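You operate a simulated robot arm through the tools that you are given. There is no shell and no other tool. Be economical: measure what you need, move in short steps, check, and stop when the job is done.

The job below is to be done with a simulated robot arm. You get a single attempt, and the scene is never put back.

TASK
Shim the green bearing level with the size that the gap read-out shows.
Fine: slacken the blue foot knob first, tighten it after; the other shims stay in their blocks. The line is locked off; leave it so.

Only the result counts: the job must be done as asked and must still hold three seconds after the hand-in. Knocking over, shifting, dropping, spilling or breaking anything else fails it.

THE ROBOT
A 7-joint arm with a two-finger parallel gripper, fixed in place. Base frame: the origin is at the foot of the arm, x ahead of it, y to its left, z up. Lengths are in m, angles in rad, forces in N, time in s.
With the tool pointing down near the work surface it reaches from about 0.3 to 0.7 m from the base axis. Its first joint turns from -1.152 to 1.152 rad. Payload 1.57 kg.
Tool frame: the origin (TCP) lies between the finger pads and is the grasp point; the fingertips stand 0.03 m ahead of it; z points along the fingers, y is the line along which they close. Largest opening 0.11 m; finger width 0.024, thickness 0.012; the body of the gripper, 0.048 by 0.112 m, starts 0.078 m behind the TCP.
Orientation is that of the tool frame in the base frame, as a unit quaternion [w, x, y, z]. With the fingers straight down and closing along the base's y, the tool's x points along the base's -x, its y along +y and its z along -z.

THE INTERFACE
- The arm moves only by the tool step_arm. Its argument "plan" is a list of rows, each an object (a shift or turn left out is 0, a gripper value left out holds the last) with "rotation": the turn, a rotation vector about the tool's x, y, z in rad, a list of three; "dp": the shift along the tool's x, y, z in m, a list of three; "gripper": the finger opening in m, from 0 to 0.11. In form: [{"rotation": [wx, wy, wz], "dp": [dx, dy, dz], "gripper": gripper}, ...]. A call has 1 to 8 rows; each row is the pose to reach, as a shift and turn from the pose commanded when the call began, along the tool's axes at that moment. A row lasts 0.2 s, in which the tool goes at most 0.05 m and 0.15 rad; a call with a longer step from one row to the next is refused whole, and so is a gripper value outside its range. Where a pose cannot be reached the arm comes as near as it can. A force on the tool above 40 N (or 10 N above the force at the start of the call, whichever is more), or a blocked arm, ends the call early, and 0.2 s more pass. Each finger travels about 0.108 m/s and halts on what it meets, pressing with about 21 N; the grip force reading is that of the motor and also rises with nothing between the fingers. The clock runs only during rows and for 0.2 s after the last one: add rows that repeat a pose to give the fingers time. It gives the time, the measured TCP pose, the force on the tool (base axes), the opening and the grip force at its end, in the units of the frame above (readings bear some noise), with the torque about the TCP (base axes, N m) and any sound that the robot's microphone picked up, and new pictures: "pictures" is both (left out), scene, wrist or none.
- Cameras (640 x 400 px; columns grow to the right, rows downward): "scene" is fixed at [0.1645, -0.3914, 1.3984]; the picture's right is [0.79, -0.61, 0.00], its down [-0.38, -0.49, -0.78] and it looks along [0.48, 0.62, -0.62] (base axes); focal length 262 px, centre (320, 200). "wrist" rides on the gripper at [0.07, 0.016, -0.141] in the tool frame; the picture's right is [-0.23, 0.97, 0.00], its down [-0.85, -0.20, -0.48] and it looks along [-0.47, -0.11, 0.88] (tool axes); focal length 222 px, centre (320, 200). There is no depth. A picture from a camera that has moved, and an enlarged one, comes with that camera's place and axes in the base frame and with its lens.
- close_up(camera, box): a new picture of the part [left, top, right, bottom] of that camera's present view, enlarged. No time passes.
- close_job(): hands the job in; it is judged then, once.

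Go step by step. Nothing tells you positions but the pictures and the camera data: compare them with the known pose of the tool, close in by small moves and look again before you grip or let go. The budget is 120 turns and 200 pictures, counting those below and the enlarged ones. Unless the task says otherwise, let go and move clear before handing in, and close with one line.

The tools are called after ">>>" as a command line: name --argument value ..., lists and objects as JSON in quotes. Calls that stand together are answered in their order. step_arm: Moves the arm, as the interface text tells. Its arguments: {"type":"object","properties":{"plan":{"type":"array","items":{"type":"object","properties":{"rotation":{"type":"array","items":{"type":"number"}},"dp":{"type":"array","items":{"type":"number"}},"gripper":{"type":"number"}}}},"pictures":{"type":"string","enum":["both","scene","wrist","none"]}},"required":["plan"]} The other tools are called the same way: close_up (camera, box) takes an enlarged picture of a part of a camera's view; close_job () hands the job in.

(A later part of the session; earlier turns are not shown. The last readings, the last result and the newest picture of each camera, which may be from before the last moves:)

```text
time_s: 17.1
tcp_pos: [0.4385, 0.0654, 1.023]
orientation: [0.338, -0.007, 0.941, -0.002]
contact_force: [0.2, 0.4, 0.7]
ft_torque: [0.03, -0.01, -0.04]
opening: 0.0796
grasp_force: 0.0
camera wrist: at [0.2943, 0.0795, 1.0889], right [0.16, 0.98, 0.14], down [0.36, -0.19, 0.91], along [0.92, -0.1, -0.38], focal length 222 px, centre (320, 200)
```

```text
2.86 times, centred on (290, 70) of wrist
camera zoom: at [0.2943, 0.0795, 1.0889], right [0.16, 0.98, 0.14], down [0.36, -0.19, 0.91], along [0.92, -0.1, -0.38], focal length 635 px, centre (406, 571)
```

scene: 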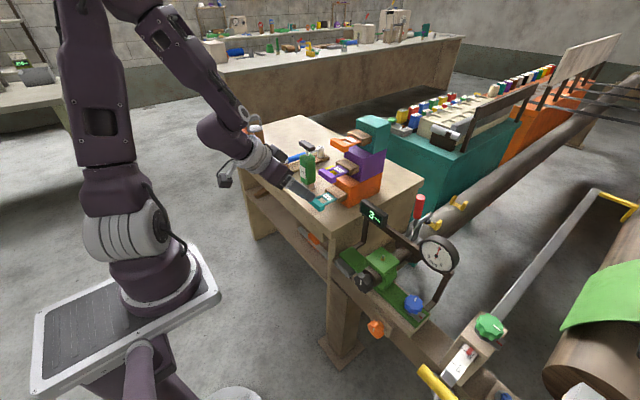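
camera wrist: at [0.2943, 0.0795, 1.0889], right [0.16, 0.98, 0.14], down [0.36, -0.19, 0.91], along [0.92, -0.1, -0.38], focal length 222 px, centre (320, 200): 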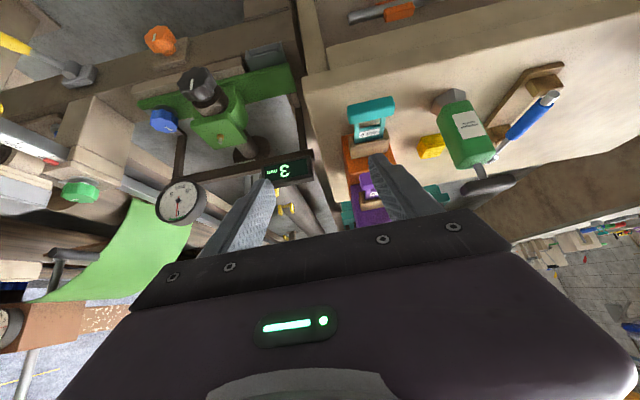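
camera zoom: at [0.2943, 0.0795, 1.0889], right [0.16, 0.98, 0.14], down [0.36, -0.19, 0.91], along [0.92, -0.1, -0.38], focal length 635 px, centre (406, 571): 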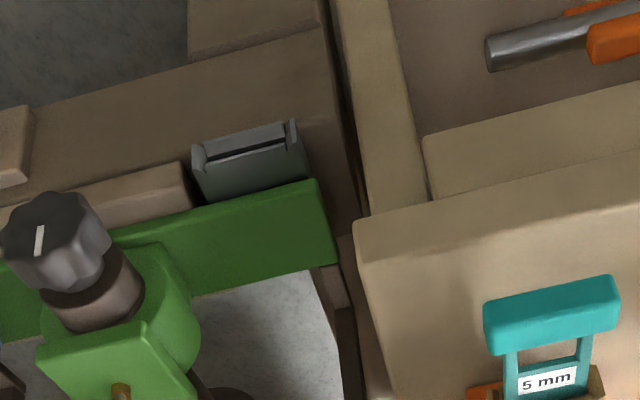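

The purple handle is near (0.63, 0.16, 0.92); the yellow block stands on the table out of the way. I'll level the tool (pointing +x) to pinch the handle bar from the front.

>>> step_arm --plan '[{"dp": [0.004, 0.014, 0.01], "rotation": [0, -0.145, 0]}, {"dp": [0.008, 0.028, 0.02], "rotation": [0, -0.29, 0]}, {"dp": [0.012, 0.042, 0.03], "rotation": [0, -0.435, 0]}, {"dp": [0.015, 0.056, 0.04], "rotation": [0, -0.58, 0]}, {"dp": [0.019, 0.07, 0.05], "rotation": [0, -0.725, 0]}, {"dp": [0.023, 0.085, 0.059], "rotation": [0, -0.871, 0]}]'

>>> close_up --camera "wrist" --box '[230, 30, 430, 230]'

```text
time_s: 18.5
tcp_pos: [0.5655, 0.0536, 1.086]
orientation: [0.695, -0.004, 0.719, -0.001]
contact_force: [0.7, 0.6, -0.5]
ft_torque: [-0.01, -0.02, -0.02]
opening: 0.08
grasp_force: 0.1
out of reach, approached as far as the arm can: row 1, 2, 3, 4, 5, 6
camera wrist: at [0.4233, 0.0698, 1.0207], right [0.0, 0.98, 0.22], down [-0.45, -0.2, 0.87], along [0.89, -0.1, 0.44], focal length 222 px, centre (320, 200)
```

scene: 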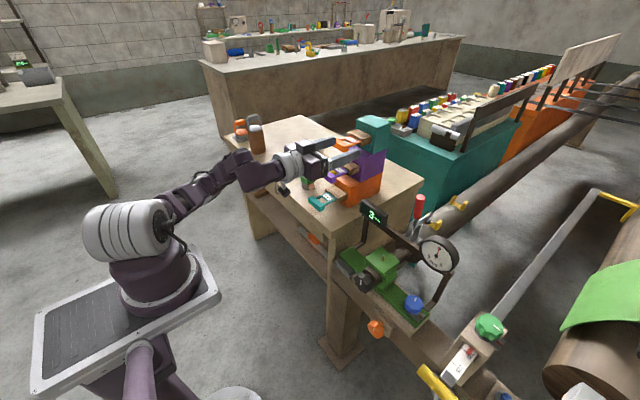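
wrist: 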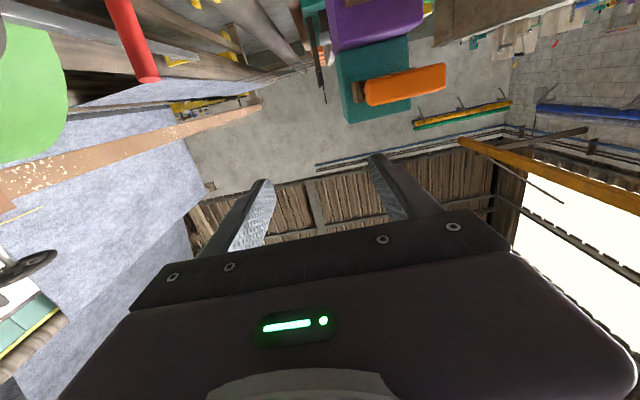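

```text
2.00 times, centred on (330, 130) of wrist
camera zoom: at [0.4233, 0.0698, 1.0207], right [0.0, 0.98, 0.22], down [-0.45, -0.2, 0.87], along [0.89, -0.1, 0.44], focal length 444 px, centre (300, 340)
```

zoom: 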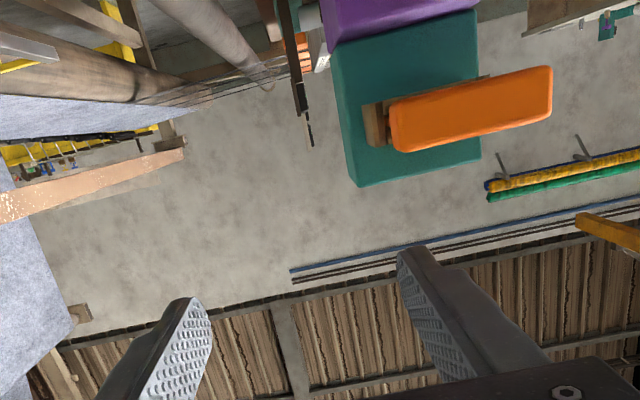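

Level pointing is out of reach here, so I go back to a tilt of about 35° and will grip the bar by its ends instead.

>>> step_arm --plan '[{"dp": [-0.03, 0, -0.01], "rotation": [0, 0.14, 0]}, {"dp": [-0.05, 0, -0.02], "rotation": [0, 0.28, 0]}, {"dp": [-0.07, 0, -0.03], "rotation": [0, 0.42, 0]}, {"dp": [-0.09, 0, -0.04], "rotation": [0, 0.56, 0]}, {"dp": [-0.1, 0, -0.04], "rotation": [0, 0.7, 0]}, {"dp": [-0.1, 0, -0.04], "rotation": [0, 0.84, 0]}, {"dp": [-0.1, 0, -0.04], "rotation": [0, 0.97, 0]}, {"dp": [-0.1, 0, -0.04], "rotation": [0, 0.97, 0]}]'

>>> close_up --camera "wrist" --box '[230, 80, 430, 230]'

```text
time_s: 20.3
tcp_pos: [0.5269, 0.0536, 1.1872]
orientation: [0.29, -0.007, 0.957, -0.002]
contact_force: [0.3, -0.2, 0.8]
ft_torque: [0.01, 0.01, 0.02]
opening: 0.0797
grasp_force: 0.0
camera wrist: at [0.3919, 0.0687, 1.2662], right [0.18, 0.98, 0.12], down [0.45, -0.19, 0.87], along [0.88, -0.1, -0.47], focal length 222 px, centre (320, 200)
```

scene: 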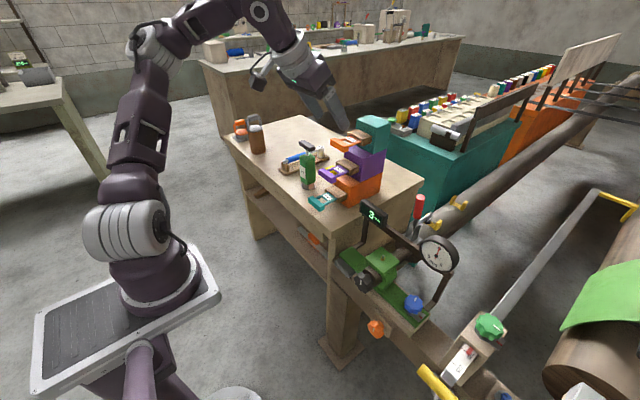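
wrist: 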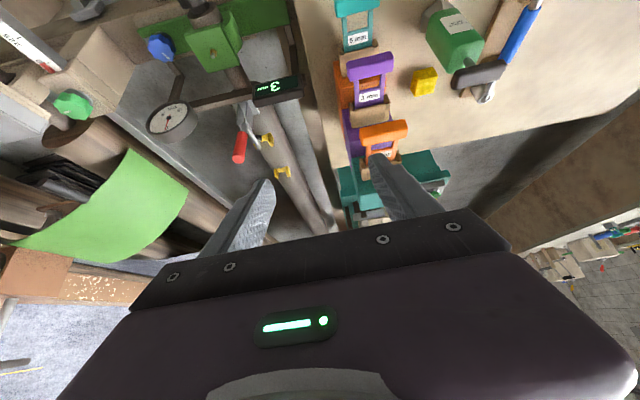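

```text
2.67 times, centred on (330, 155) of wrist
camera zoom: at [0.3919, 0.0687, 1.2662], right [0.18, 0.98, 0.12], down [0.45, -0.19, 0.87], along [0.88, -0.1, -0.47], focal length 592 px, centre (293, 320)
```

zoom: 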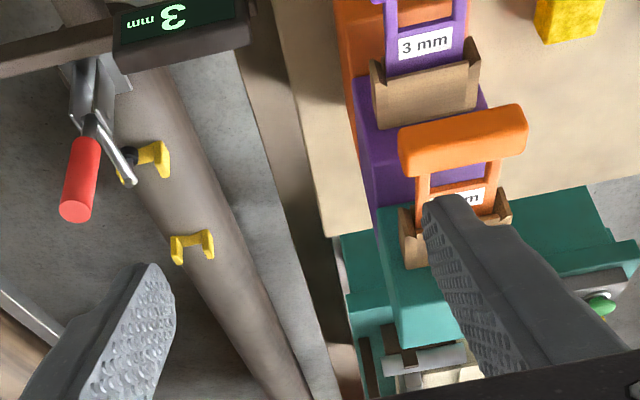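

A good overhead view of all three shims. I zoom on the purple one.

>>> close_up --camera "wrist" --box '[325, 30, 425, 130]'

>>> close_up --camera "scene" --box '[300, 130, 390, 215]'

```text
4.00 times, centred on (375, 80) of wrist
camera zoom: at [0.3919, 0.0687, 1.2662], right [0.18, 0.98, 0.12], down [0.45, -0.19, 0.87], along [0.88, -0.1, -0.47], focal length 888 px, centre (100, 680)
```

zoom: 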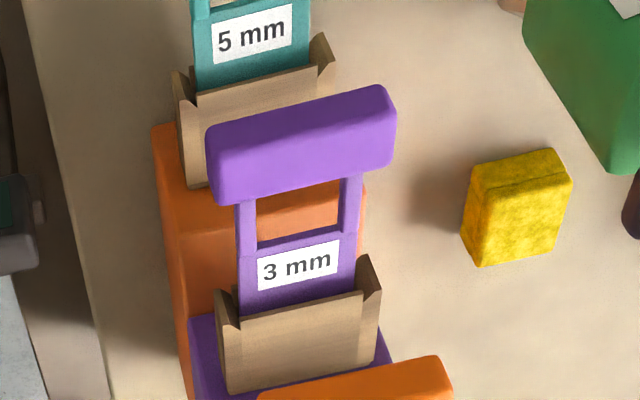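

```text
4.71 times, centred on (345, 172) of scene
camera zoom: at [0.1645, -0.3914, 1.3984], right [0.79, -0.61, 0.0], down [-0.38, -0.49, -0.78], along [0.48, 0.62, -0.62], focal length 1233 px, centre (202, 329)
```

zoom: 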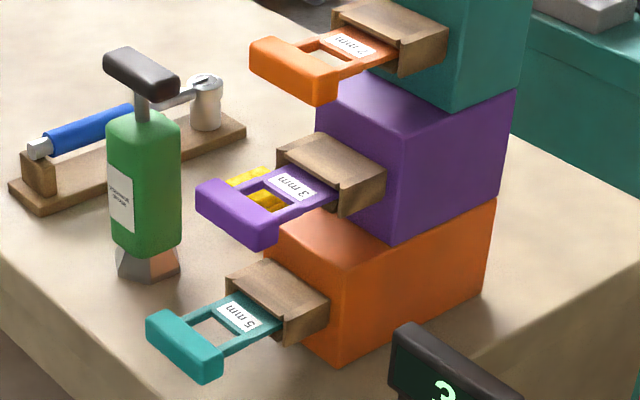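

Purple bar is centred near (0.614, 0.150, 0.933), about 0.067 wide along y, with free space around it. I move to a pre-grasp 0.1 m back along the tool axis.

>>> step_arm --plan '[{"dp": [0.0138, 0.0193, 0.032], "gripper": 0.09}, {"dp": [0.0277, 0.0386, 0.064]}, {"dp": [0.0415, 0.0579, 0.096]}, {"dp": [0.0554, 0.0772, 0.128]}, {"dp": [0.0692, 0.0964, 0.1594]}]'

>>> close_up --camera "wrist" --box '[240, 80, 400, 230]'

```text
time_s: 21.5
tcp_pos: [0.556, 0.1484, 1.0177]
orientation: [0.291, -0.007, 0.957, -0.002]
contact_force: [-0.4, -0.1, 0.5]
ft_torque: [0.02, -0.01, -0.03]
opening: 0.0896
grasp_force: 0.1
camera wrist: at [0.4206, 0.1639, 1.0955], right [0.18, 0.98, 0.12], down [0.45, -0.19, 0.87], along [0.88, -0.1, -0.47], focal length 222 px, centre (320, 200)
```

scene: 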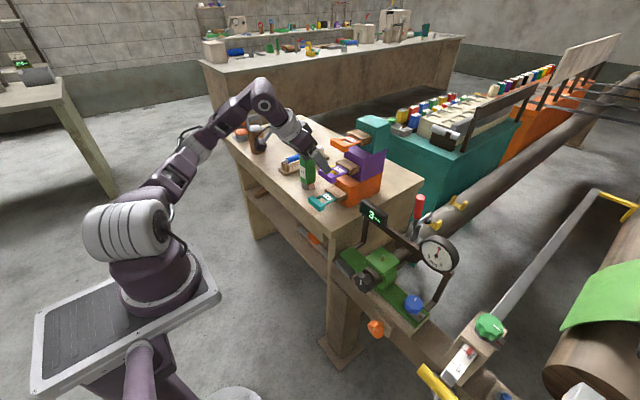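
wrist: 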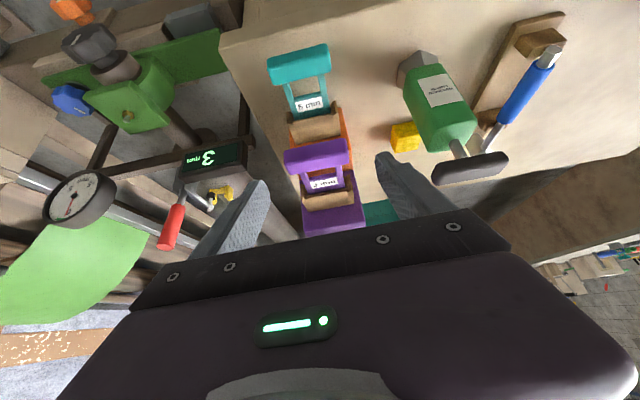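

```text
2.67 times, centred on (320, 155) of wrist
camera zoom: at [0.4206, 0.1639, 1.0955], right [0.18, 0.98, 0.12], down [0.45, -0.19, 0.87], along [0.88, -0.1, -0.47], focal length 592 px, centre (320, 320)
```

zoom: 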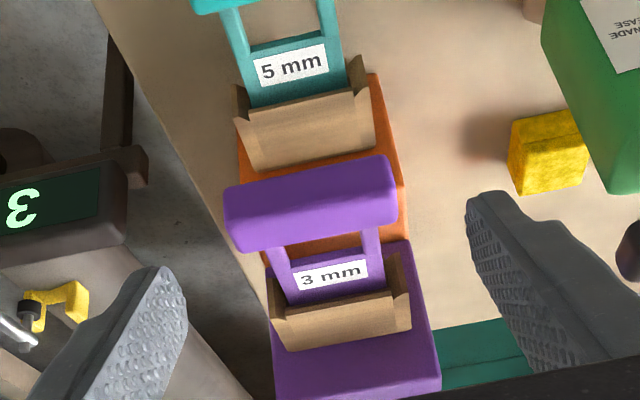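

Aligned. I advance 0.07 m and look again.

>>> step_arm --plan '[{"dp": [0, -0.001, 0.035]}, {"dp": [0, -0.002, 0.07]}]' --pictures "none"

>>> close_up --camera "wrist" --box '[200, 80, 440, 230]'

>>> close_up --camera "scene" --box '[300, 130, 390, 215]'

```text
time_s: 22.1
tcp_pos: [0.5953, 0.1443, 0.9571]
orientation: [0.291, -0.007, 0.957, -0.001]
contact_force: [0.6, -0.6, 0.1]
ft_torque: [0.0, 0.03, -0.04]
opening: 0.09
grasp_force: 0.0
```

```text
2.67 times, centred on (320, 155) of wrist
camera zoom: at [0.4597, 0.1602, 1.0346], right [0.18, 0.98, 0.12], down [0.45, -0.19, 0.87], along [0.88, -0.1, -0.47], focal length 592 px, centre (320, 320)
```

zoom: 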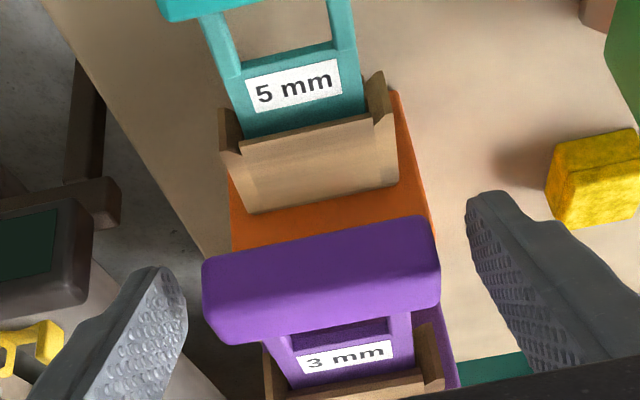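

```text
4.71 times, centred on (345, 172) of scene
camera zoom: at [0.1644, -0.3914, 1.3984], right [0.79, -0.61, 0.0], down [-0.38, -0.49, -0.78], along [0.48, 0.62, -0.62], focal length 1233 px, centre (202, 329)
```

zoom: 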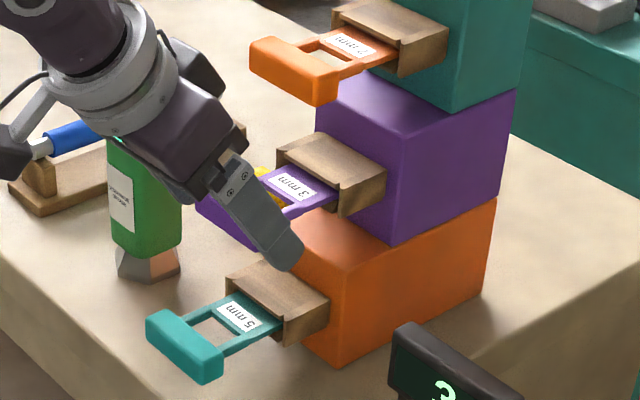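

Bar centre is within a few mm of the tool axis; I advance the last 27 mm and close.

>>> step_arm --plan '[{"dp": [0, 0, 0.027]}, {"dp": [0, 0, 0.027], "gripper": 0.055}, {"dp": [0, 0, 0.027], "gripper": 0.055}, {"dp": [0, 0, 0.027], "gripper": 0.055}]' --pictures "none"

>>> close_up --camera "wrist" --box '[200, 80, 440, 230]'

>>> close_up --camera "scene" --box '[300, 130, 390, 215]'

```text
time_s: 23.1
tcp_pos: [0.6098, 0.1442, 0.9348]
orientation: [0.291, -0.007, 0.957, -0.002]
contact_force: [-5.7, 4.8, 2.8]
ft_torque: [0.14, 0.0, -0.15]
opening: 0.0673
grasp_force: 21.4
```

```text
2.67 times, centred on (320, 155) of wrist
camera zoom: at [0.474, 0.1595, 1.0131], right [0.18, 0.98, 0.12], down [0.45, -0.19, 0.87], along [0.88, -0.1, -0.47], focal length 592 px, centre (320, 320)
```

zoom: 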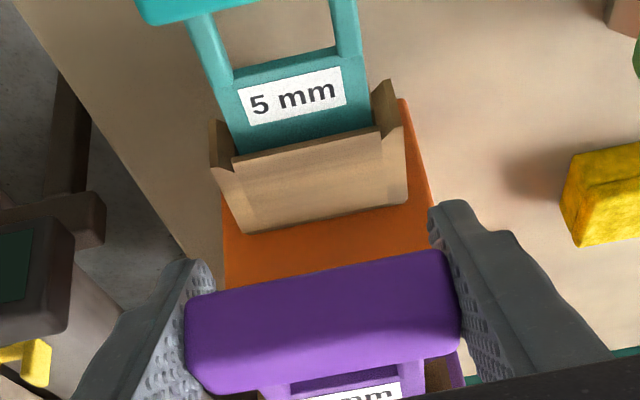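

```text
4.71 times, centred on (345, 172) of scene
camera zoom: at [0.1643, -0.3912, 1.3985], right [0.79, -0.61, 0.0], down [-0.38, -0.49, -0.78], along [0.48, 0.62, -0.62], focal length 1233 px, centre (202, 329)
```

zoom: 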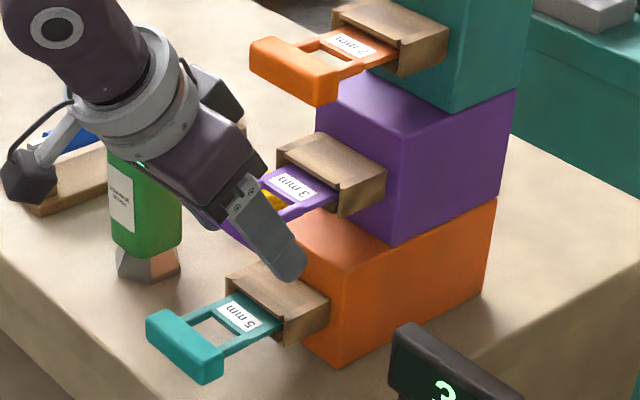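

Both pads hold the bar. I pull it straight out toward -x slowly.

>>> step_arm --plan '[{"gripper": 0.05}, {"dp": [0.0042, 0.0005, -0.0028]}, {"dp": [0.0083, 0.0005, -0.0056]}, {"dp": [0.0125, 0.0005, -0.0083]}, {"dp": [0.0166, 0.0005, -0.0111]}, {"dp": [0.0208, 0.0005, -0.0139]}]' --pictures "none"

>>> close_up --camera "scene" --box '[300, 130, 390, 215]'

```text
time_s: 24.5
tcp_pos: [0.5867, 0.1447, 0.9368]
orientation: [0.291, -0.007, 0.957, -0.001]
contact_force: [0.2, -0.1, -0.1]
ft_torque: [-0.02, 0.02, 0.01]
opening: 0.0672
grasp_force: 21.0
```

```text
4.71 times, centred on (345, 172) of scene
camera zoom: at [0.1645, -0.3914, 1.3984], right [0.79, -0.61, 0.0], down [-0.38, -0.49, -0.78], along [0.48, 0.62, -0.62], focal length 1233 px, centre (202, 329)
```

zoom: 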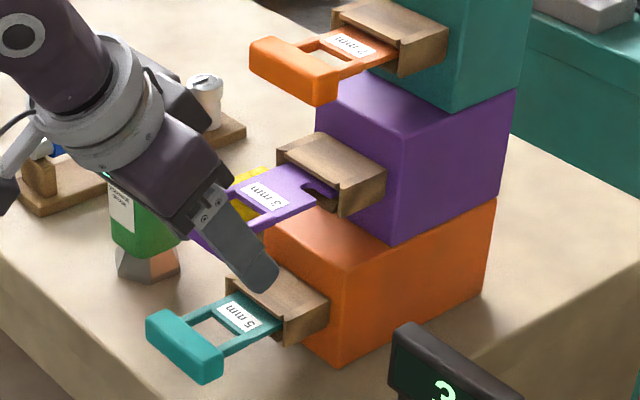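

It slides out freely. I continue pulling.

>>> step_arm --plan '[{"dp": [0.0166, 0, -0.0111]}, {"dp": [0.0333, 0, -0.0222]}, {"dp": [0.0499, 0, -0.0333]}, {"dp": [0.0665, 0, -0.0444]}, {"dp": [0.0832, 0, -0.0556]}]' --pictures "both"

>>> close_up --camera "scene" --box '[280, 130, 390, 225]'

>>> close_up --camera "wrist" --box '[220, 80, 420, 230]'

```text
time_s: 25.7
tcp_pos: [0.5059, 0.1307, 0.9548]
orientation: [0.29, -0.007, 0.957, -0.002]
contact_force: [0.9, -1.0, -0.2]
ft_torque: [-0.03, 0.0, 0.01]
opening: 0.0674
grasp_force: 20.6
out of reach, approached as far as the arm can: row 3, 4, 5
camera wrist: at [0.3691, 0.146, 1.0332], right [0.18, 0.98, 0.12], down [0.45, -0.19, 0.87], along [0.88, -0.1, -0.47], focal length 222 px, centre (320, 200)
```

scene: 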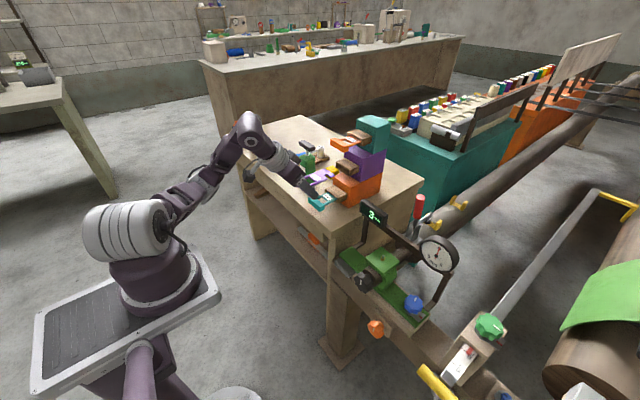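
wrist: 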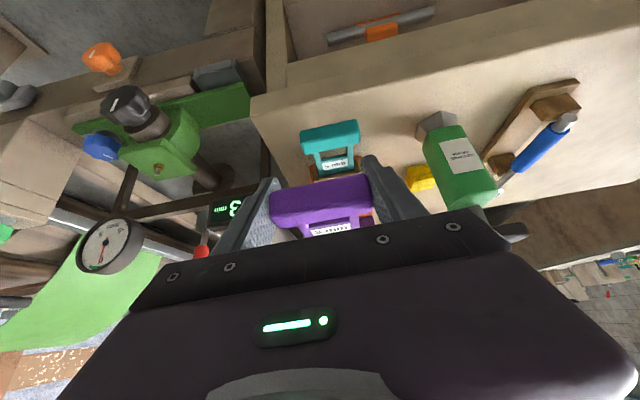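

```text
4.21 times, centred on (335, 178) of scene
camera zoom: at [0.1645, -0.3914, 1.3984], right [0.79, -0.61, 0.0], down [-0.38, -0.49, -0.78], along [0.48, 0.62, -0.62], focal length 1103 px, centre (257, 295)
```

zoom: 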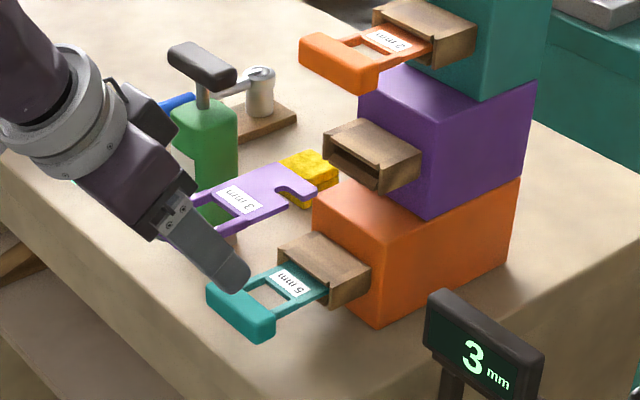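

```text
2.67 times, centred on (320, 155) of wrist
camera zoom: at [0.3691, 0.146, 1.0332], right [0.18, 0.98, 0.12], down [0.45, -0.19, 0.87], along [0.88, -0.1, -0.47], focal length 592 px, centre (320, 320)
```

zoom: 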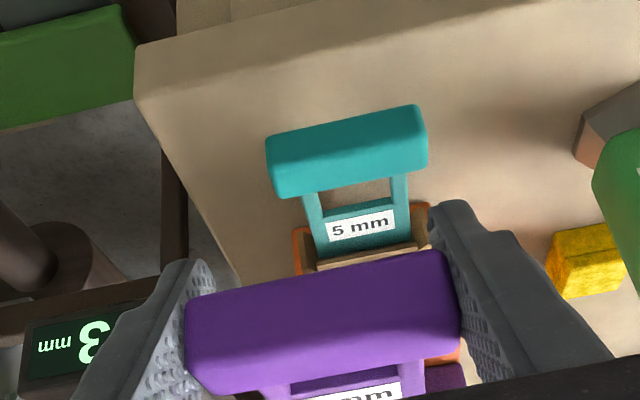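

The 3 mm shim is out, with a notched blade tip. I carry it to the right, in line with the slot but high, and check reach.

>>> step_arm --plan '[{"dp": [0, -0.045, 0]}, {"dp": [0, -0.09, 0]}, {"dp": [0.02, -0.13, 0]}, {"dp": [0.045, -0.133, 0]}, {"dp": [0.07, -0.133, 0]}, {"dp": [0.086, -0.133, 0.0027]}]'

>>> close_up --camera "wrist" --box '[220, 80, 420, 230]'

```text
time_s: 27.1
tcp_pos: [0.4388, -0.0032, 0.9056]
orientation: [0.29, -0.008, 0.957, -0.002]
contact_force: [-0.8, 0.6, 1.0]
ft_torque: [-0.01, 0.03, -0.02]
opening: 0.0674
grasp_force: 20.9
camera wrist: at [0.3022, 0.0114, 0.9851], right [0.18, 0.98, 0.12], down [0.45, -0.19, 0.87], along [0.88, -0.1, -0.47], focal length 222 px, centre (320, 200)
```

scene: 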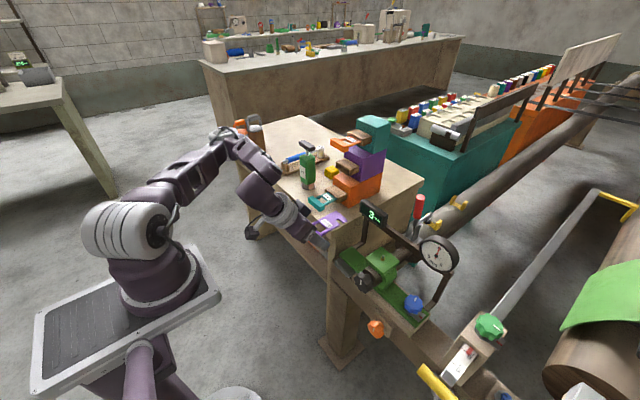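
wrist: 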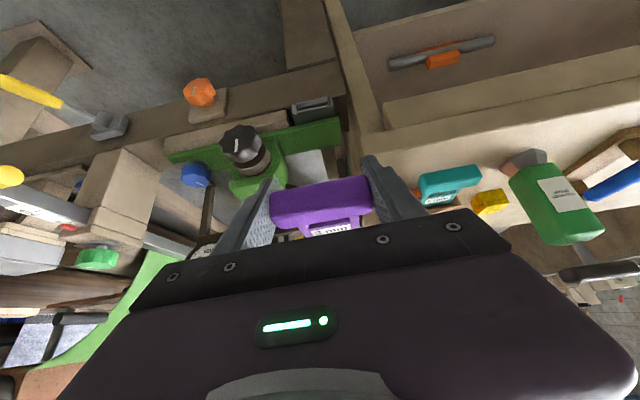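

```text
2.67 times, centred on (320, 155) of wrist
camera zoom: at [0.3022, 0.0114, 0.9851], right [0.18, 0.98, 0.12], down [0.45, -0.19, 0.87], along [0.88, -0.1, -0.47], focal length 592 px, centre (320, 320)
```

zoom: 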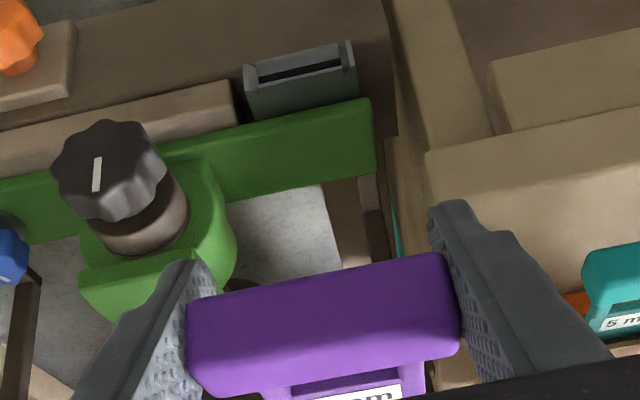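

The pose is reachable. I zoom on the slot for precise measuring.

>>> close_up --camera "wrist" --box '[280, 85, 350, 130]'

>>> close_up --camera "scene" --box '[300, 200, 400, 290]'

```text
8.89 times, centred on (315, 108) of wrist
camera zoom: at [0.3022, 0.0114, 0.9851], right [0.18, 0.98, 0.12], down [0.45, -0.19, 0.87], along [0.88, -0.1, -0.47], focal length 1974 px, centre (364, 1022)
```

zoom: 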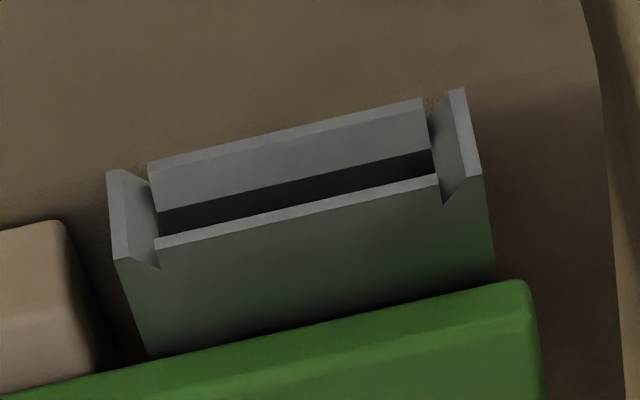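

```text
4.44 times, centred on (350, 245) of scene
camera zoom: at [0.1645, -0.3914, 1.3984], right [0.79, -0.61, 0.0], down [-0.38, -0.49, -0.78], along [0.48, 0.62, -0.62], focal length 1164 px, centre (187, 0)
```

zoom: 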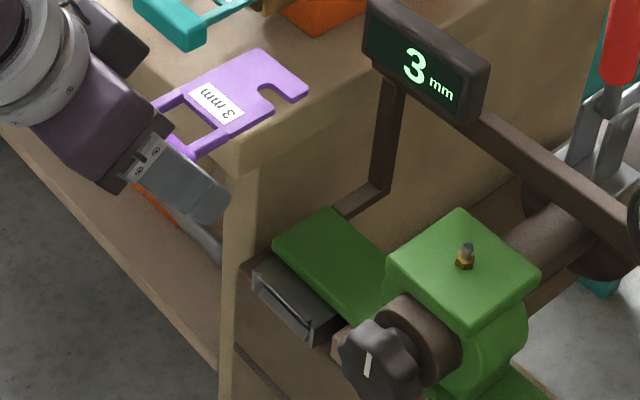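

Slot mouth is about x≈0.553, y from -0.036 to 0.018, z≈0.674, with flared lips. I lower the shim to just above and in front of it.

>>> step_arm --plan '[{"dp": [0.0254, -0.001, 0.0323]}, {"dp": [0.0509, -0.002, 0.0646]}, {"dp": [0.0763, -0.004, 0.097]}, {"dp": [0.1018, -0.005, 0.1293]}, {"dp": [0.1272, -0.006, 0.1616]}]'

>>> close_up --camera "scene" --box '[325, 245, 375, 285]'

>>> close_up --camera "wrist" --box '[220, 80, 420, 230]'

```text
time_s: 28.3
tcp_pos: [0.423, -0.0096, 0.713]
orientation: [0.291, -0.008, 0.957, -0.001]
contact_force: [-0.2, -0.4, -0.7]
ft_torque: [-0.02, 0.0, 0.01]
opening: 0.0672
grasp_force: 20.7
out of reach, approached as far as the arm can: row 5
camera wrist: at [0.2862, 0.0062, 0.7913], right [0.18, 0.98, 0.12], down [0.45, -0.19, 0.87], along [0.88, -0.1, -0.47], focal length 222 px, centre (320, 200)
```

scene: 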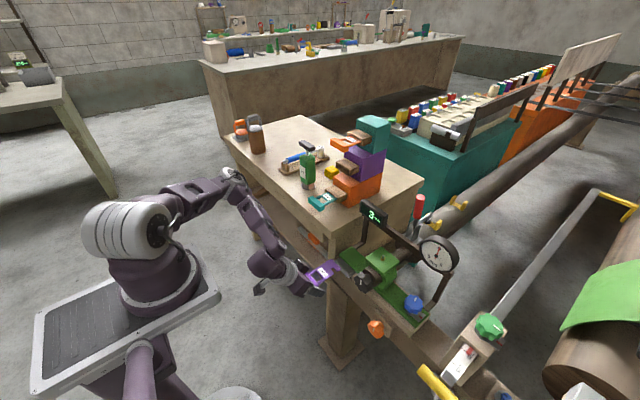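
wrist: 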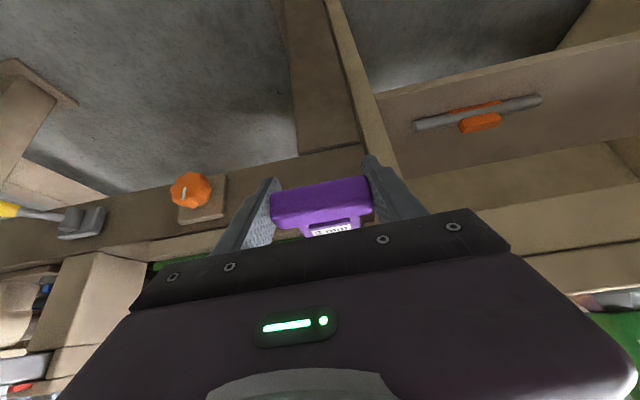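

```text
10.00 times, centred on (350, 265) of scene
camera zoom: at [0.1645, -0.3914, 1.3984], right [0.79, -0.61, 0.0], down [-0.38, -0.49, -0.78], along [0.48, 0.62, -0.62], focal length 2620 px, centre (20, -450)
```

zoom: 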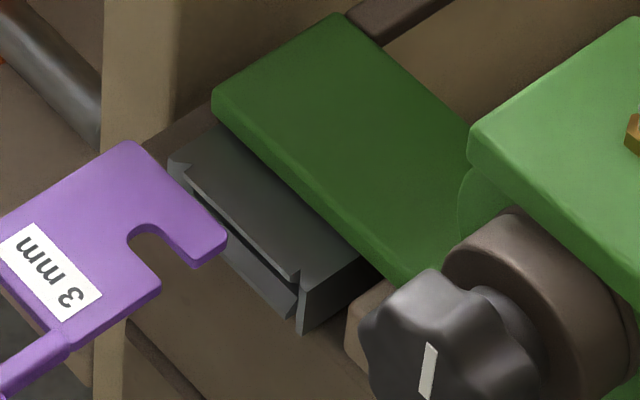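

```text
2.67 times, centred on (320, 155) of wrist
camera zoom: at [0.2862, 0.0062, 0.7913], right [0.18, 0.98, 0.12], down [0.45, -0.19, 0.87], along [0.88, -0.1, -0.47], focal length 592 px, centre (320, 320)
```

zoom: 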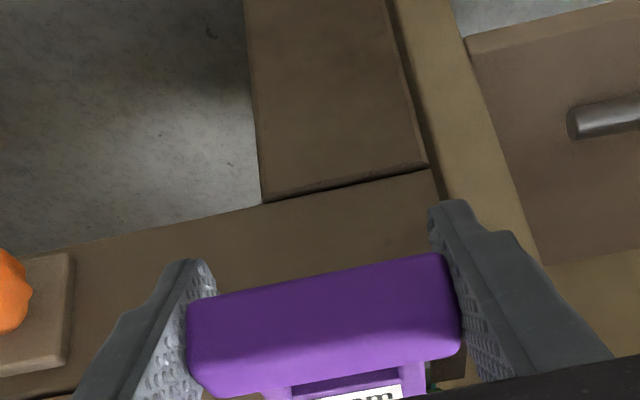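

The blade sits ~15 mm above the TCP level, and the arm is near a reach limit here. I test how low it can go slightly further out.

>>> step_arm --plan '[{"dp": [-0.003, 0, 0.022]}, {"dp": [-0.0016, 0, 0.0285]}, {"dp": [-0.0016, 0, 0.0285]}]' --pictures "none"

>>> close_up --camera "scene" --box '[325, 245, 375, 285]'

```text
time_s: 29.1
tcp_pos: [0.441, -0.0107, 0.6911]
orientation: [0.289, -0.006, 0.957, -0.002]
contact_force: [-0.6, -0.1, -0.8]
ft_torque: [0.01, 0.0, -0.02]
opening: 0.067
grasp_force: 20.8
```

```text
10.00 times, centred on (350, 265) of scene
camera zoom: at [0.1645, -0.3914, 1.3984], right [0.79, -0.61, 0.0], down [-0.38, -0.49, -0.78], along [0.48, 0.62, -0.62], focal length 2620 px, centre (20, -450)
```

zoom: 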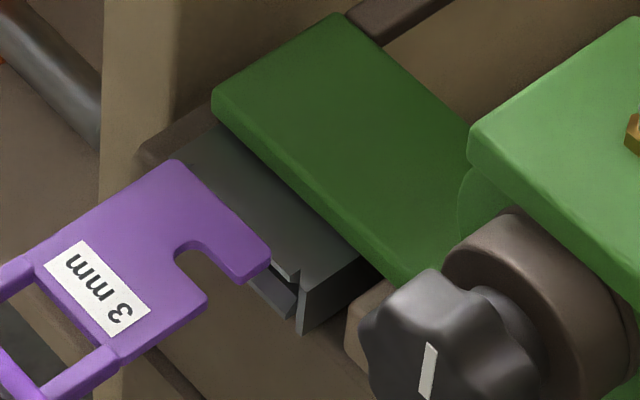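

The tip is just ahead of and above the mouth. By the picture I need about 20 mm down and 9 mm forward; I go down first.

>>> step_arm --plan '[{"dp": [0.0055, 0, 0.0083]}, {"dp": [0.0105, 0, 0.0158]}, {"dp": [0.0105, 0, 0.0158]}]' --pictures "none"

>>> close_up --camera "scene" --box '[325, 245, 375, 285]'

```text
time_s: 29.9
tcp_pos: [0.4404, -0.0109, 0.6909]
orientation: [0.289, -0.007, 0.957, -0.001]
contact_force: [0.4, -0.9, 1.0]
ft_torque: [-0.04, 0.01, -0.03]
opening: 0.0675
grasp_force: 20.6
out of reach, approached as far as the arm can: row 1, 2, 3
```

```text
10.00 times, centred on (350, 265) of scene
camera zoom: at [0.1645, -0.3914, 1.3984], right [0.79, -0.61, 0.0], down [-0.38, -0.49, -0.78], along [0.48, 0.62, -0.62], focal length 2620 px, centre (20, -450)
```

zoom: 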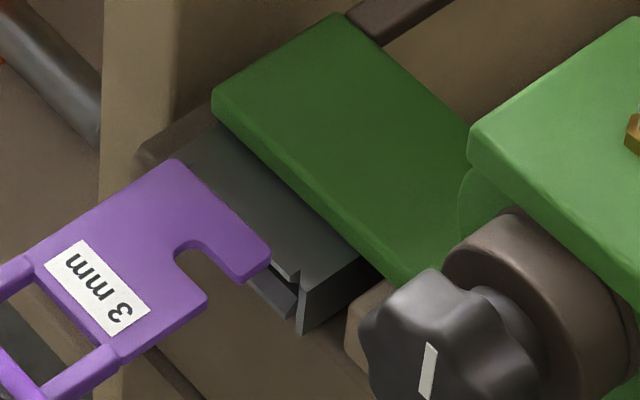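

The tilt is what limits reach. I'll carry the shim back to its own block along the same path, re-grip it with a more upright tool, then return.

>>> step_arm --plan '[{"dp": [-0.0239, 0.001, -0.0358]}, {"dp": [-0.0478, 0.002, -0.0715]}, {"dp": [-0.0716, 0.004, -0.1073]}, {"dp": [-0.0955, 0.005, -0.143]}, {"dp": [-0.1194, 0.006, -0.1788]}]' --pictures "none"

```text
time_s: 31.1
tcp_pos: [0.4413, -0.0047, 0.9079]
orientation: [0.291, -0.008, 0.957, -0.001]
contact_force: [0.0, -0.5, 0.4]
ft_torque: [-0.01, 0.03, -0.04]
opening: 0.0673
grasp_force: 20.8
```

>>> step_arm --plan '[{"dp": [-0.0205, 0.034, -0.0005]}, {"dp": [-0.041, 0.068, -0.001]}, {"dp": [-0.0615, 0.102, -0.0015]}, {"dp": [-0.0818, 0.135, -0.0019]}, {"dp": [-0.092, 0.1494, 0.013]}, {"dp": [-0.0955, 0.1494, 0.0302]}, {"dp": [-0.0955, 0.1494, 0.0302]}]'

>>> close_up --camera "scene" --box '[300, 130, 390, 215]'

```text
time_s: 32.7
tcp_pos: [0.535, 0.1465, 0.9311]
orientation: [0.291, -0.006, 0.957, -0.002]
contact_force: [0.4, 0.0, -0.1]
ft_torque: [-0.01, 0.01, 0.0]
opening: 0.0672
grasp_force: 20.9
camera wrist: at [0.3987, 0.1626, 1.0098], right [0.18, 0.98, 0.12], down [0.45, -0.19, 0.87], along [0.88, -0.1, -0.47], focal length 222 px, centre (320, 200)
```

scene: 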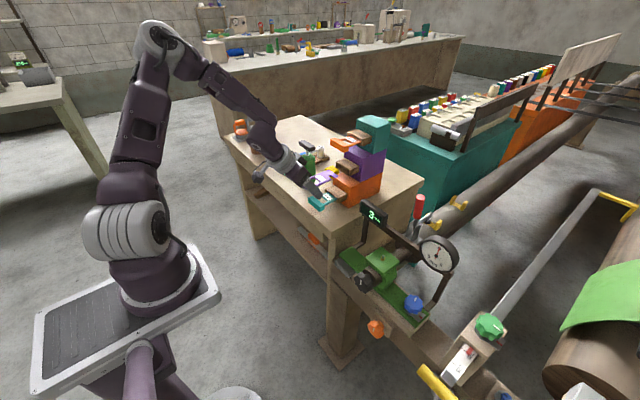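
wrist: 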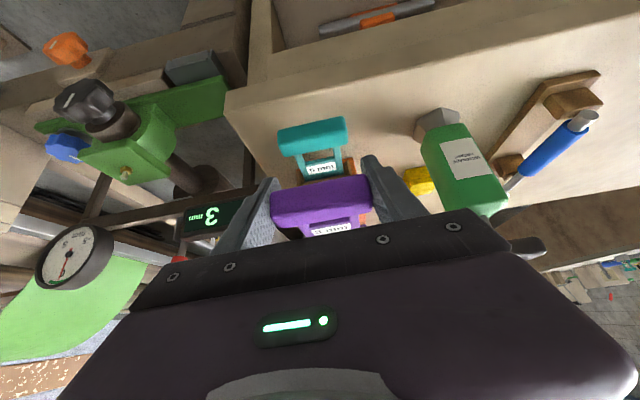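

```text
4.71 times, centred on (345, 172) of scene
camera zoom: at [0.1645, -0.3914, 1.3984], right [0.79, -0.61, 0.0], down [-0.38, -0.49, -0.78], along [0.48, 0.62, -0.62], focal length 1233 px, centre (202, 329)
```

zoom: 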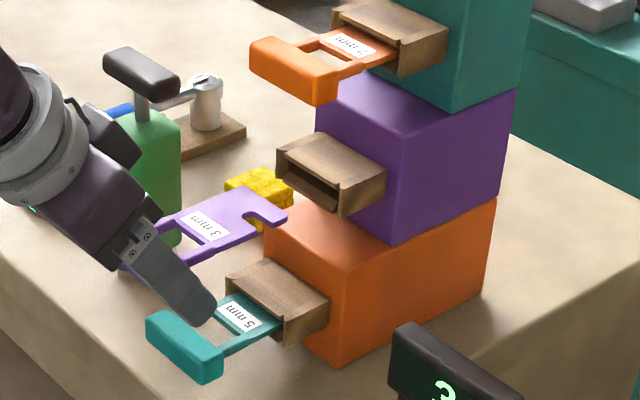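

The arm has meanwhile switched to an elbow-up configuration, which may reach lower. I try the slot approach again before re-gripping.

>>> step_arm --plan '[{"dp": [0.011, -0.04, -0.0194]}, {"dp": [0.0277, -0.08, -0.0305]}, {"dp": [0.0499, -0.12, -0.0333]}, {"dp": [0.0776, -0.152, -0.0278]}, {"dp": [0.1123, -0.156, -0.0029]}, {"dp": [0.1373, -0.156, 0.0345]}, {"dp": [0.1623, -0.156, 0.0719]}, {"dp": [0.1873, -0.156, 0.1093]}]' --pictures "scene"

```text
time_s: 34.5
tcp_pos: [0.4425, -0.0106, 0.7388]
orientation: [0.291, -0.006, 0.957, -0.003]
contact_force: [-0.3, -0.5, -0.1]
ft_torque: [0.02, 0.03, 0.01]
opening: 0.0672
grasp_force: 20.9
```

scene: 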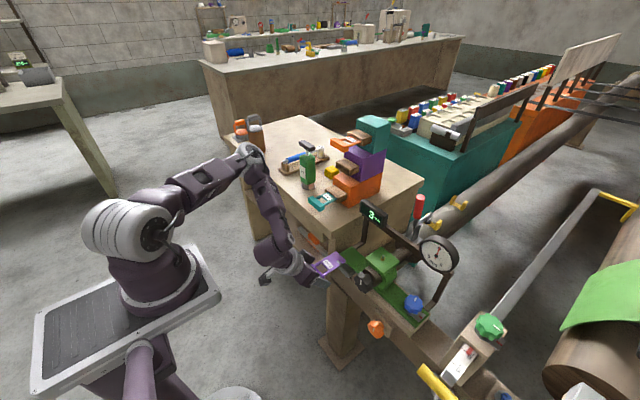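

>>> step_arm --plan '[{"dp": [0.0178, 0.001, 0.0266]}, {"dp": [0.0289, 0.001, 0.0432]}, {"dp": [0.0378, 0.001, 0.0565]}, {"dp": [0.0378, 0.001, 0.0565]}]' --pictures "none"

>>> close_up --camera "scene" --box '[325, 245, 375, 285]'

```text
time_s: 35.5
tcp_pos: [0.4455, -0.0107, 0.6873]
orientation: [0.29, -0.006, 0.957, -0.002]
contact_force: [0.4, 0.3, 0.1]
ft_torque: [0.0, 0.02, -0.01]
opening: 0.0673
grasp_force: 21.4
out of reach, approached as far as the arm can: row 3, 4
```

```text
10.00 times, centred on (350, 265) of scene
camera zoom: at [0.1645, -0.3914, 1.3984], right [0.79, -0.61, 0.0], down [-0.38, -0.49, -0.78], along [0.48, 0.62, -0.62], focal length 2620 px, centre (20, -450)
```

zoom: 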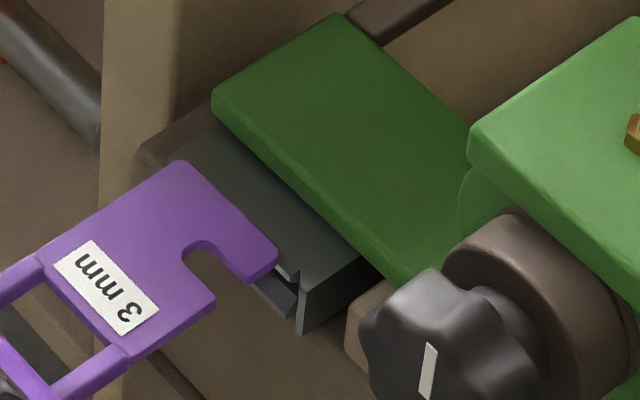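

Same limit, so I do the re-grip: back to the block.

>>> step_arm --plan '[{"dp": [-0.025, 0.001, -0.0374]}, {"dp": [-0.05, 0.002, -0.0748]}, {"dp": [-0.075, 0.003, -0.1123]}, {"dp": [-0.1, 0.004, -0.1497]}, {"dp": [-0.125, 0.006, -0.1871]}]' --pictures "none"

```text
time_s: 36.7
tcp_pos: [0.4452, -0.0018, 0.915]
orientation: [0.29, -0.007, 0.957, -0.001]
contact_force: [0.5, 0.1, -0.8]
ft_torque: [0.01, 0.02, -0.01]
opening: 0.0674
grasp_force: 21.1
```

>>> step_arm --plan '[{"dp": [-0.0277, 0.035, -0.0055]}, {"dp": [-0.0555, 0.075, -0.0111]}, {"dp": [-0.0721, 0.115, 0]}, {"dp": [-0.0832, 0.1465, 0.0195]}, {"dp": [-0.0862, 0.1465, 0.033]}, {"dp": [-0.0862, 0.1465, 0.033]}]' --pictures "none"

>>> close_up --camera "scene" --box '[315, 140, 375, 190]'

```text
time_s: 38.1
tcp_pos: [0.5325, 0.1456, 0.9307]
orientation: [0.291, -0.007, 0.957, -0.002]
contact_force: [-0.4, -0.6, -0.6]
ft_torque: [0.03, 0.0, -0.03]
opening: 0.0673
grasp_force: 20.8
```

```text
8.00 times, centred on (345, 165) of scene
camera zoom: at [0.1645, -0.3913, 1.3984], right [0.79, -0.61, 0.0], down [-0.38, -0.49, -0.78], along [0.48, 0.62, -0.62], focal length 2096 px, centre (120, 480)
```

zoom: 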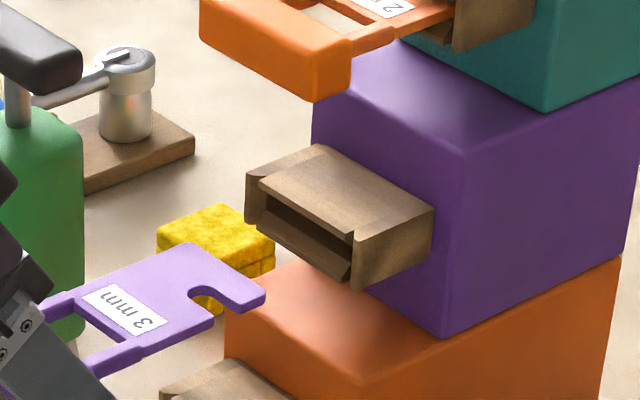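

I raise 5 mm to the original height and push the blade back into its holder.

>>> step_arm --plan '[{"dp": [-0.0031, -0.0008, -0.0046]}, {"dp": [-0.0031, -0.0008, -0.0046]}, {"dp": [-0.0114, -0.0008, 0.001]}, {"dp": [-0.0155, -0.0008, 0.0037]}]' --pictures "none"

>>> close_up --camera "scene" --box '[315, 140, 375, 190]'

```text
time_s: 39.1
tcp_pos: [0.5489, 0.1443, 0.9375]
orientation: [0.291, -0.007, 0.957, -0.002]
contact_force: [-1.0, 0.1, -0.8]
ft_torque: [0.01, 0.02, 0.03]
opening: 0.0672
grasp_force: 21.0
```

```text
8.00 times, centred on (345, 165) of scene
camera zoom: at [0.1645, -0.3914, 1.3984], right [0.79, -0.61, 0.0], down [-0.38, -0.49, -0.78], along [0.48, 0.62, -0.62], focal length 2096 px, centre (120, 480)
```

zoom: 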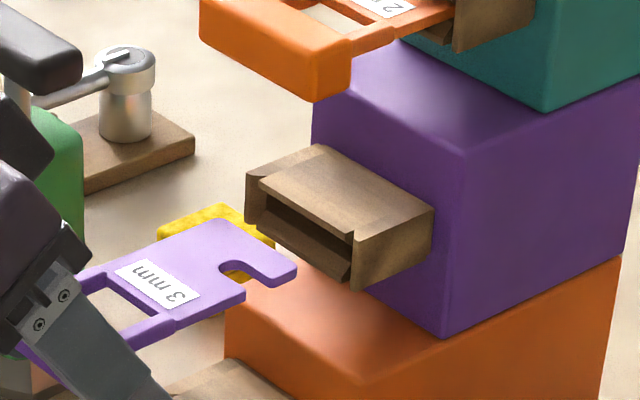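

>>> step_arm --plan '[{"dp": [-0.0083, 0, 0.0056]}, {"dp": [-0.0166, 0, 0.0111]}, {"dp": [-0.0249, 0, 0.0167]}, {"dp": [-0.0291, 0, 0.0194]}]' --pictures "none"

>>> close_up --camera "scene" --box '[315, 140, 375, 190]'

```text
time_s: 40.1
tcp_pos: [0.583, 0.1459, 0.9373]
orientation: [0.291, -0.007, 0.957, -0.002]
contact_force: [0.3, 0.0, 0.0]
ft_torque: [0.02, 0.0, 0.02]
opening: 0.0671
grasp_force: 20.4
```

```text
8.00 times, centred on (345, 165) of scene
camera zoom: at [0.1645, -0.3914, 1.3984], right [0.79, -0.61, 0.0], down [-0.38, -0.49, -0.78], along [0.48, 0.62, -0.62], focal length 2096 px, centre (120, 480)
```

zoom: 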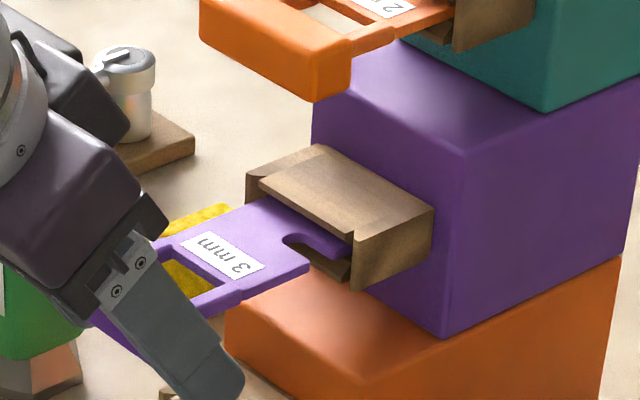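

It enters cleanly; I push it home.

>>> step_arm --plan '[{"dp": [-0.0065, -0.0005, 0.0048]}, {"dp": [-0.013, -0.001, 0.0095]}, {"dp": [-0.0195, -0.001, 0.0142]}, {"dp": [-0.0217, -0.001, 0.0158]}]' --pictures "none"

>>> close_up --camera "scene" --box '[315, 140, 375, 190]'

```text
time_s: 41.1
tcp_pos: [0.6066, 0.1438, 0.9366]
orientation: [0.29, -0.007, 0.957, -0.002]
contact_force: [-21.0, -1.8, 6.0]
ft_torque: [-0.04, -0.5, -0.06]
opening: 0.0673
grasp_force: 21.2
```

```text
8.00 times, centred on (345, 165) of scene
camera zoom: at [0.1638, -0.3914, 1.3985], right [0.79, -0.61, 0.0], down [-0.38, -0.49, -0.78], along [0.48, 0.62, -0.62], focal length 2096 px, centre (120, 480)
```

zoom: 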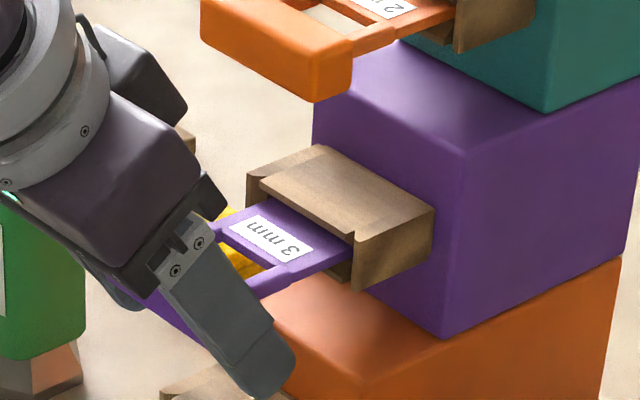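

It's seated again (stop felt at 21 N). I open, pivot the tool upright around the bar, slightly higher, and look.

>>> step_arm --plan '[{"dp": [0.002, 0.001, -0.0013], "gripper": 0.088}, {"dp": [0.002, 0.001, -0.0013], "gripper": 0.088}, {"dp": [-0.001, 0.001, -0.0045], "rotation": [0, 0.145, 0]}, {"dp": [-0.0035, 0.001, -0.007], "rotation": [0, 0.29, 0]}, {"dp": [-0.0035, 0.001, -0.007], "rotation": [0, 0.435, 0]}]' --pictures "wrist"

>>> close_up --camera "scene" --box '[300, 130, 390, 215]'

>>> close_up --camera "wrist" --box '[200, 80, 440, 230]'

```text
time_s: 42.3
tcp_pos: [0.6079, 0.1462, 0.9448]
orientation: [0.076, -0.006, 0.997, -0.003]
contact_force: [-0.9, 0.9, 0.9]
ft_torque: [0.0, 0.02, 0.01]
opening: 0.0877
grasp_force: 0.1
camera wrist: at [0.5184, 0.1615, 1.0736], right [0.21, 0.98, 0.03], down [0.77, -0.19, 0.61], along [0.6, -0.11, -0.8], focal length 222 px, centre (320, 200)
```

wrist: 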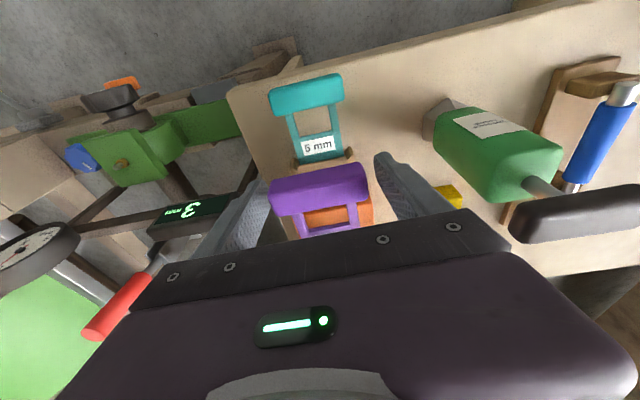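

```text
4.71 times, centred on (345, 172) of scene
camera zoom: at [0.1644, -0.3914, 1.3984], right [0.79, -0.61, 0.0], down [-0.38, -0.49, -0.78], along [0.48, 0.62, -0.62], focal length 1233 px, centre (202, 329)
```

zoom: 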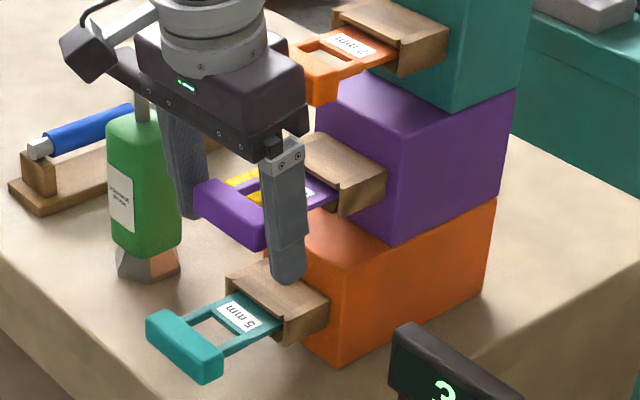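

```text
2.67 times, centred on (320, 155) of wrist
camera zoom: at [0.5184, 0.1615, 1.0736], right [0.21, 0.98, 0.03], down [0.77, -0.19, 0.61], along [0.6, -0.11, -0.8], focal length 592 px, centre (320, 320)
```

zoom: 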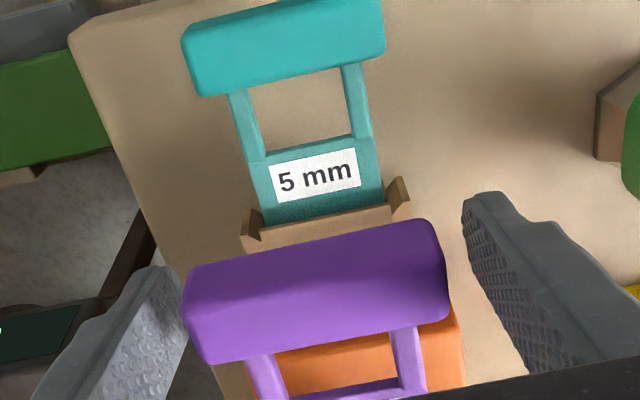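

The fingers straddle the bar with the tool nearly upright (0.15 rad). I close.

>>> step_arm --plan '[{"dp": [0, -0.001, 0], "gripper": 0.05}, {"dp": [0, -0.001, 0], "gripper": 0.05}, {"dp": [0, -0.001, 0], "gripper": 0.05}]' --pictures "none"

```text
time_s: 43.1
tcp_pos: [0.6093, 0.1453, 0.9443]
orientation: [0.078, -0.007, 0.997, -0.004]
contact_force: [-3.7, 0.3, 5.1]
ft_torque: [-0.16, 0.09, 0.15]
opening: 0.0673
grasp_force: 21.3
```

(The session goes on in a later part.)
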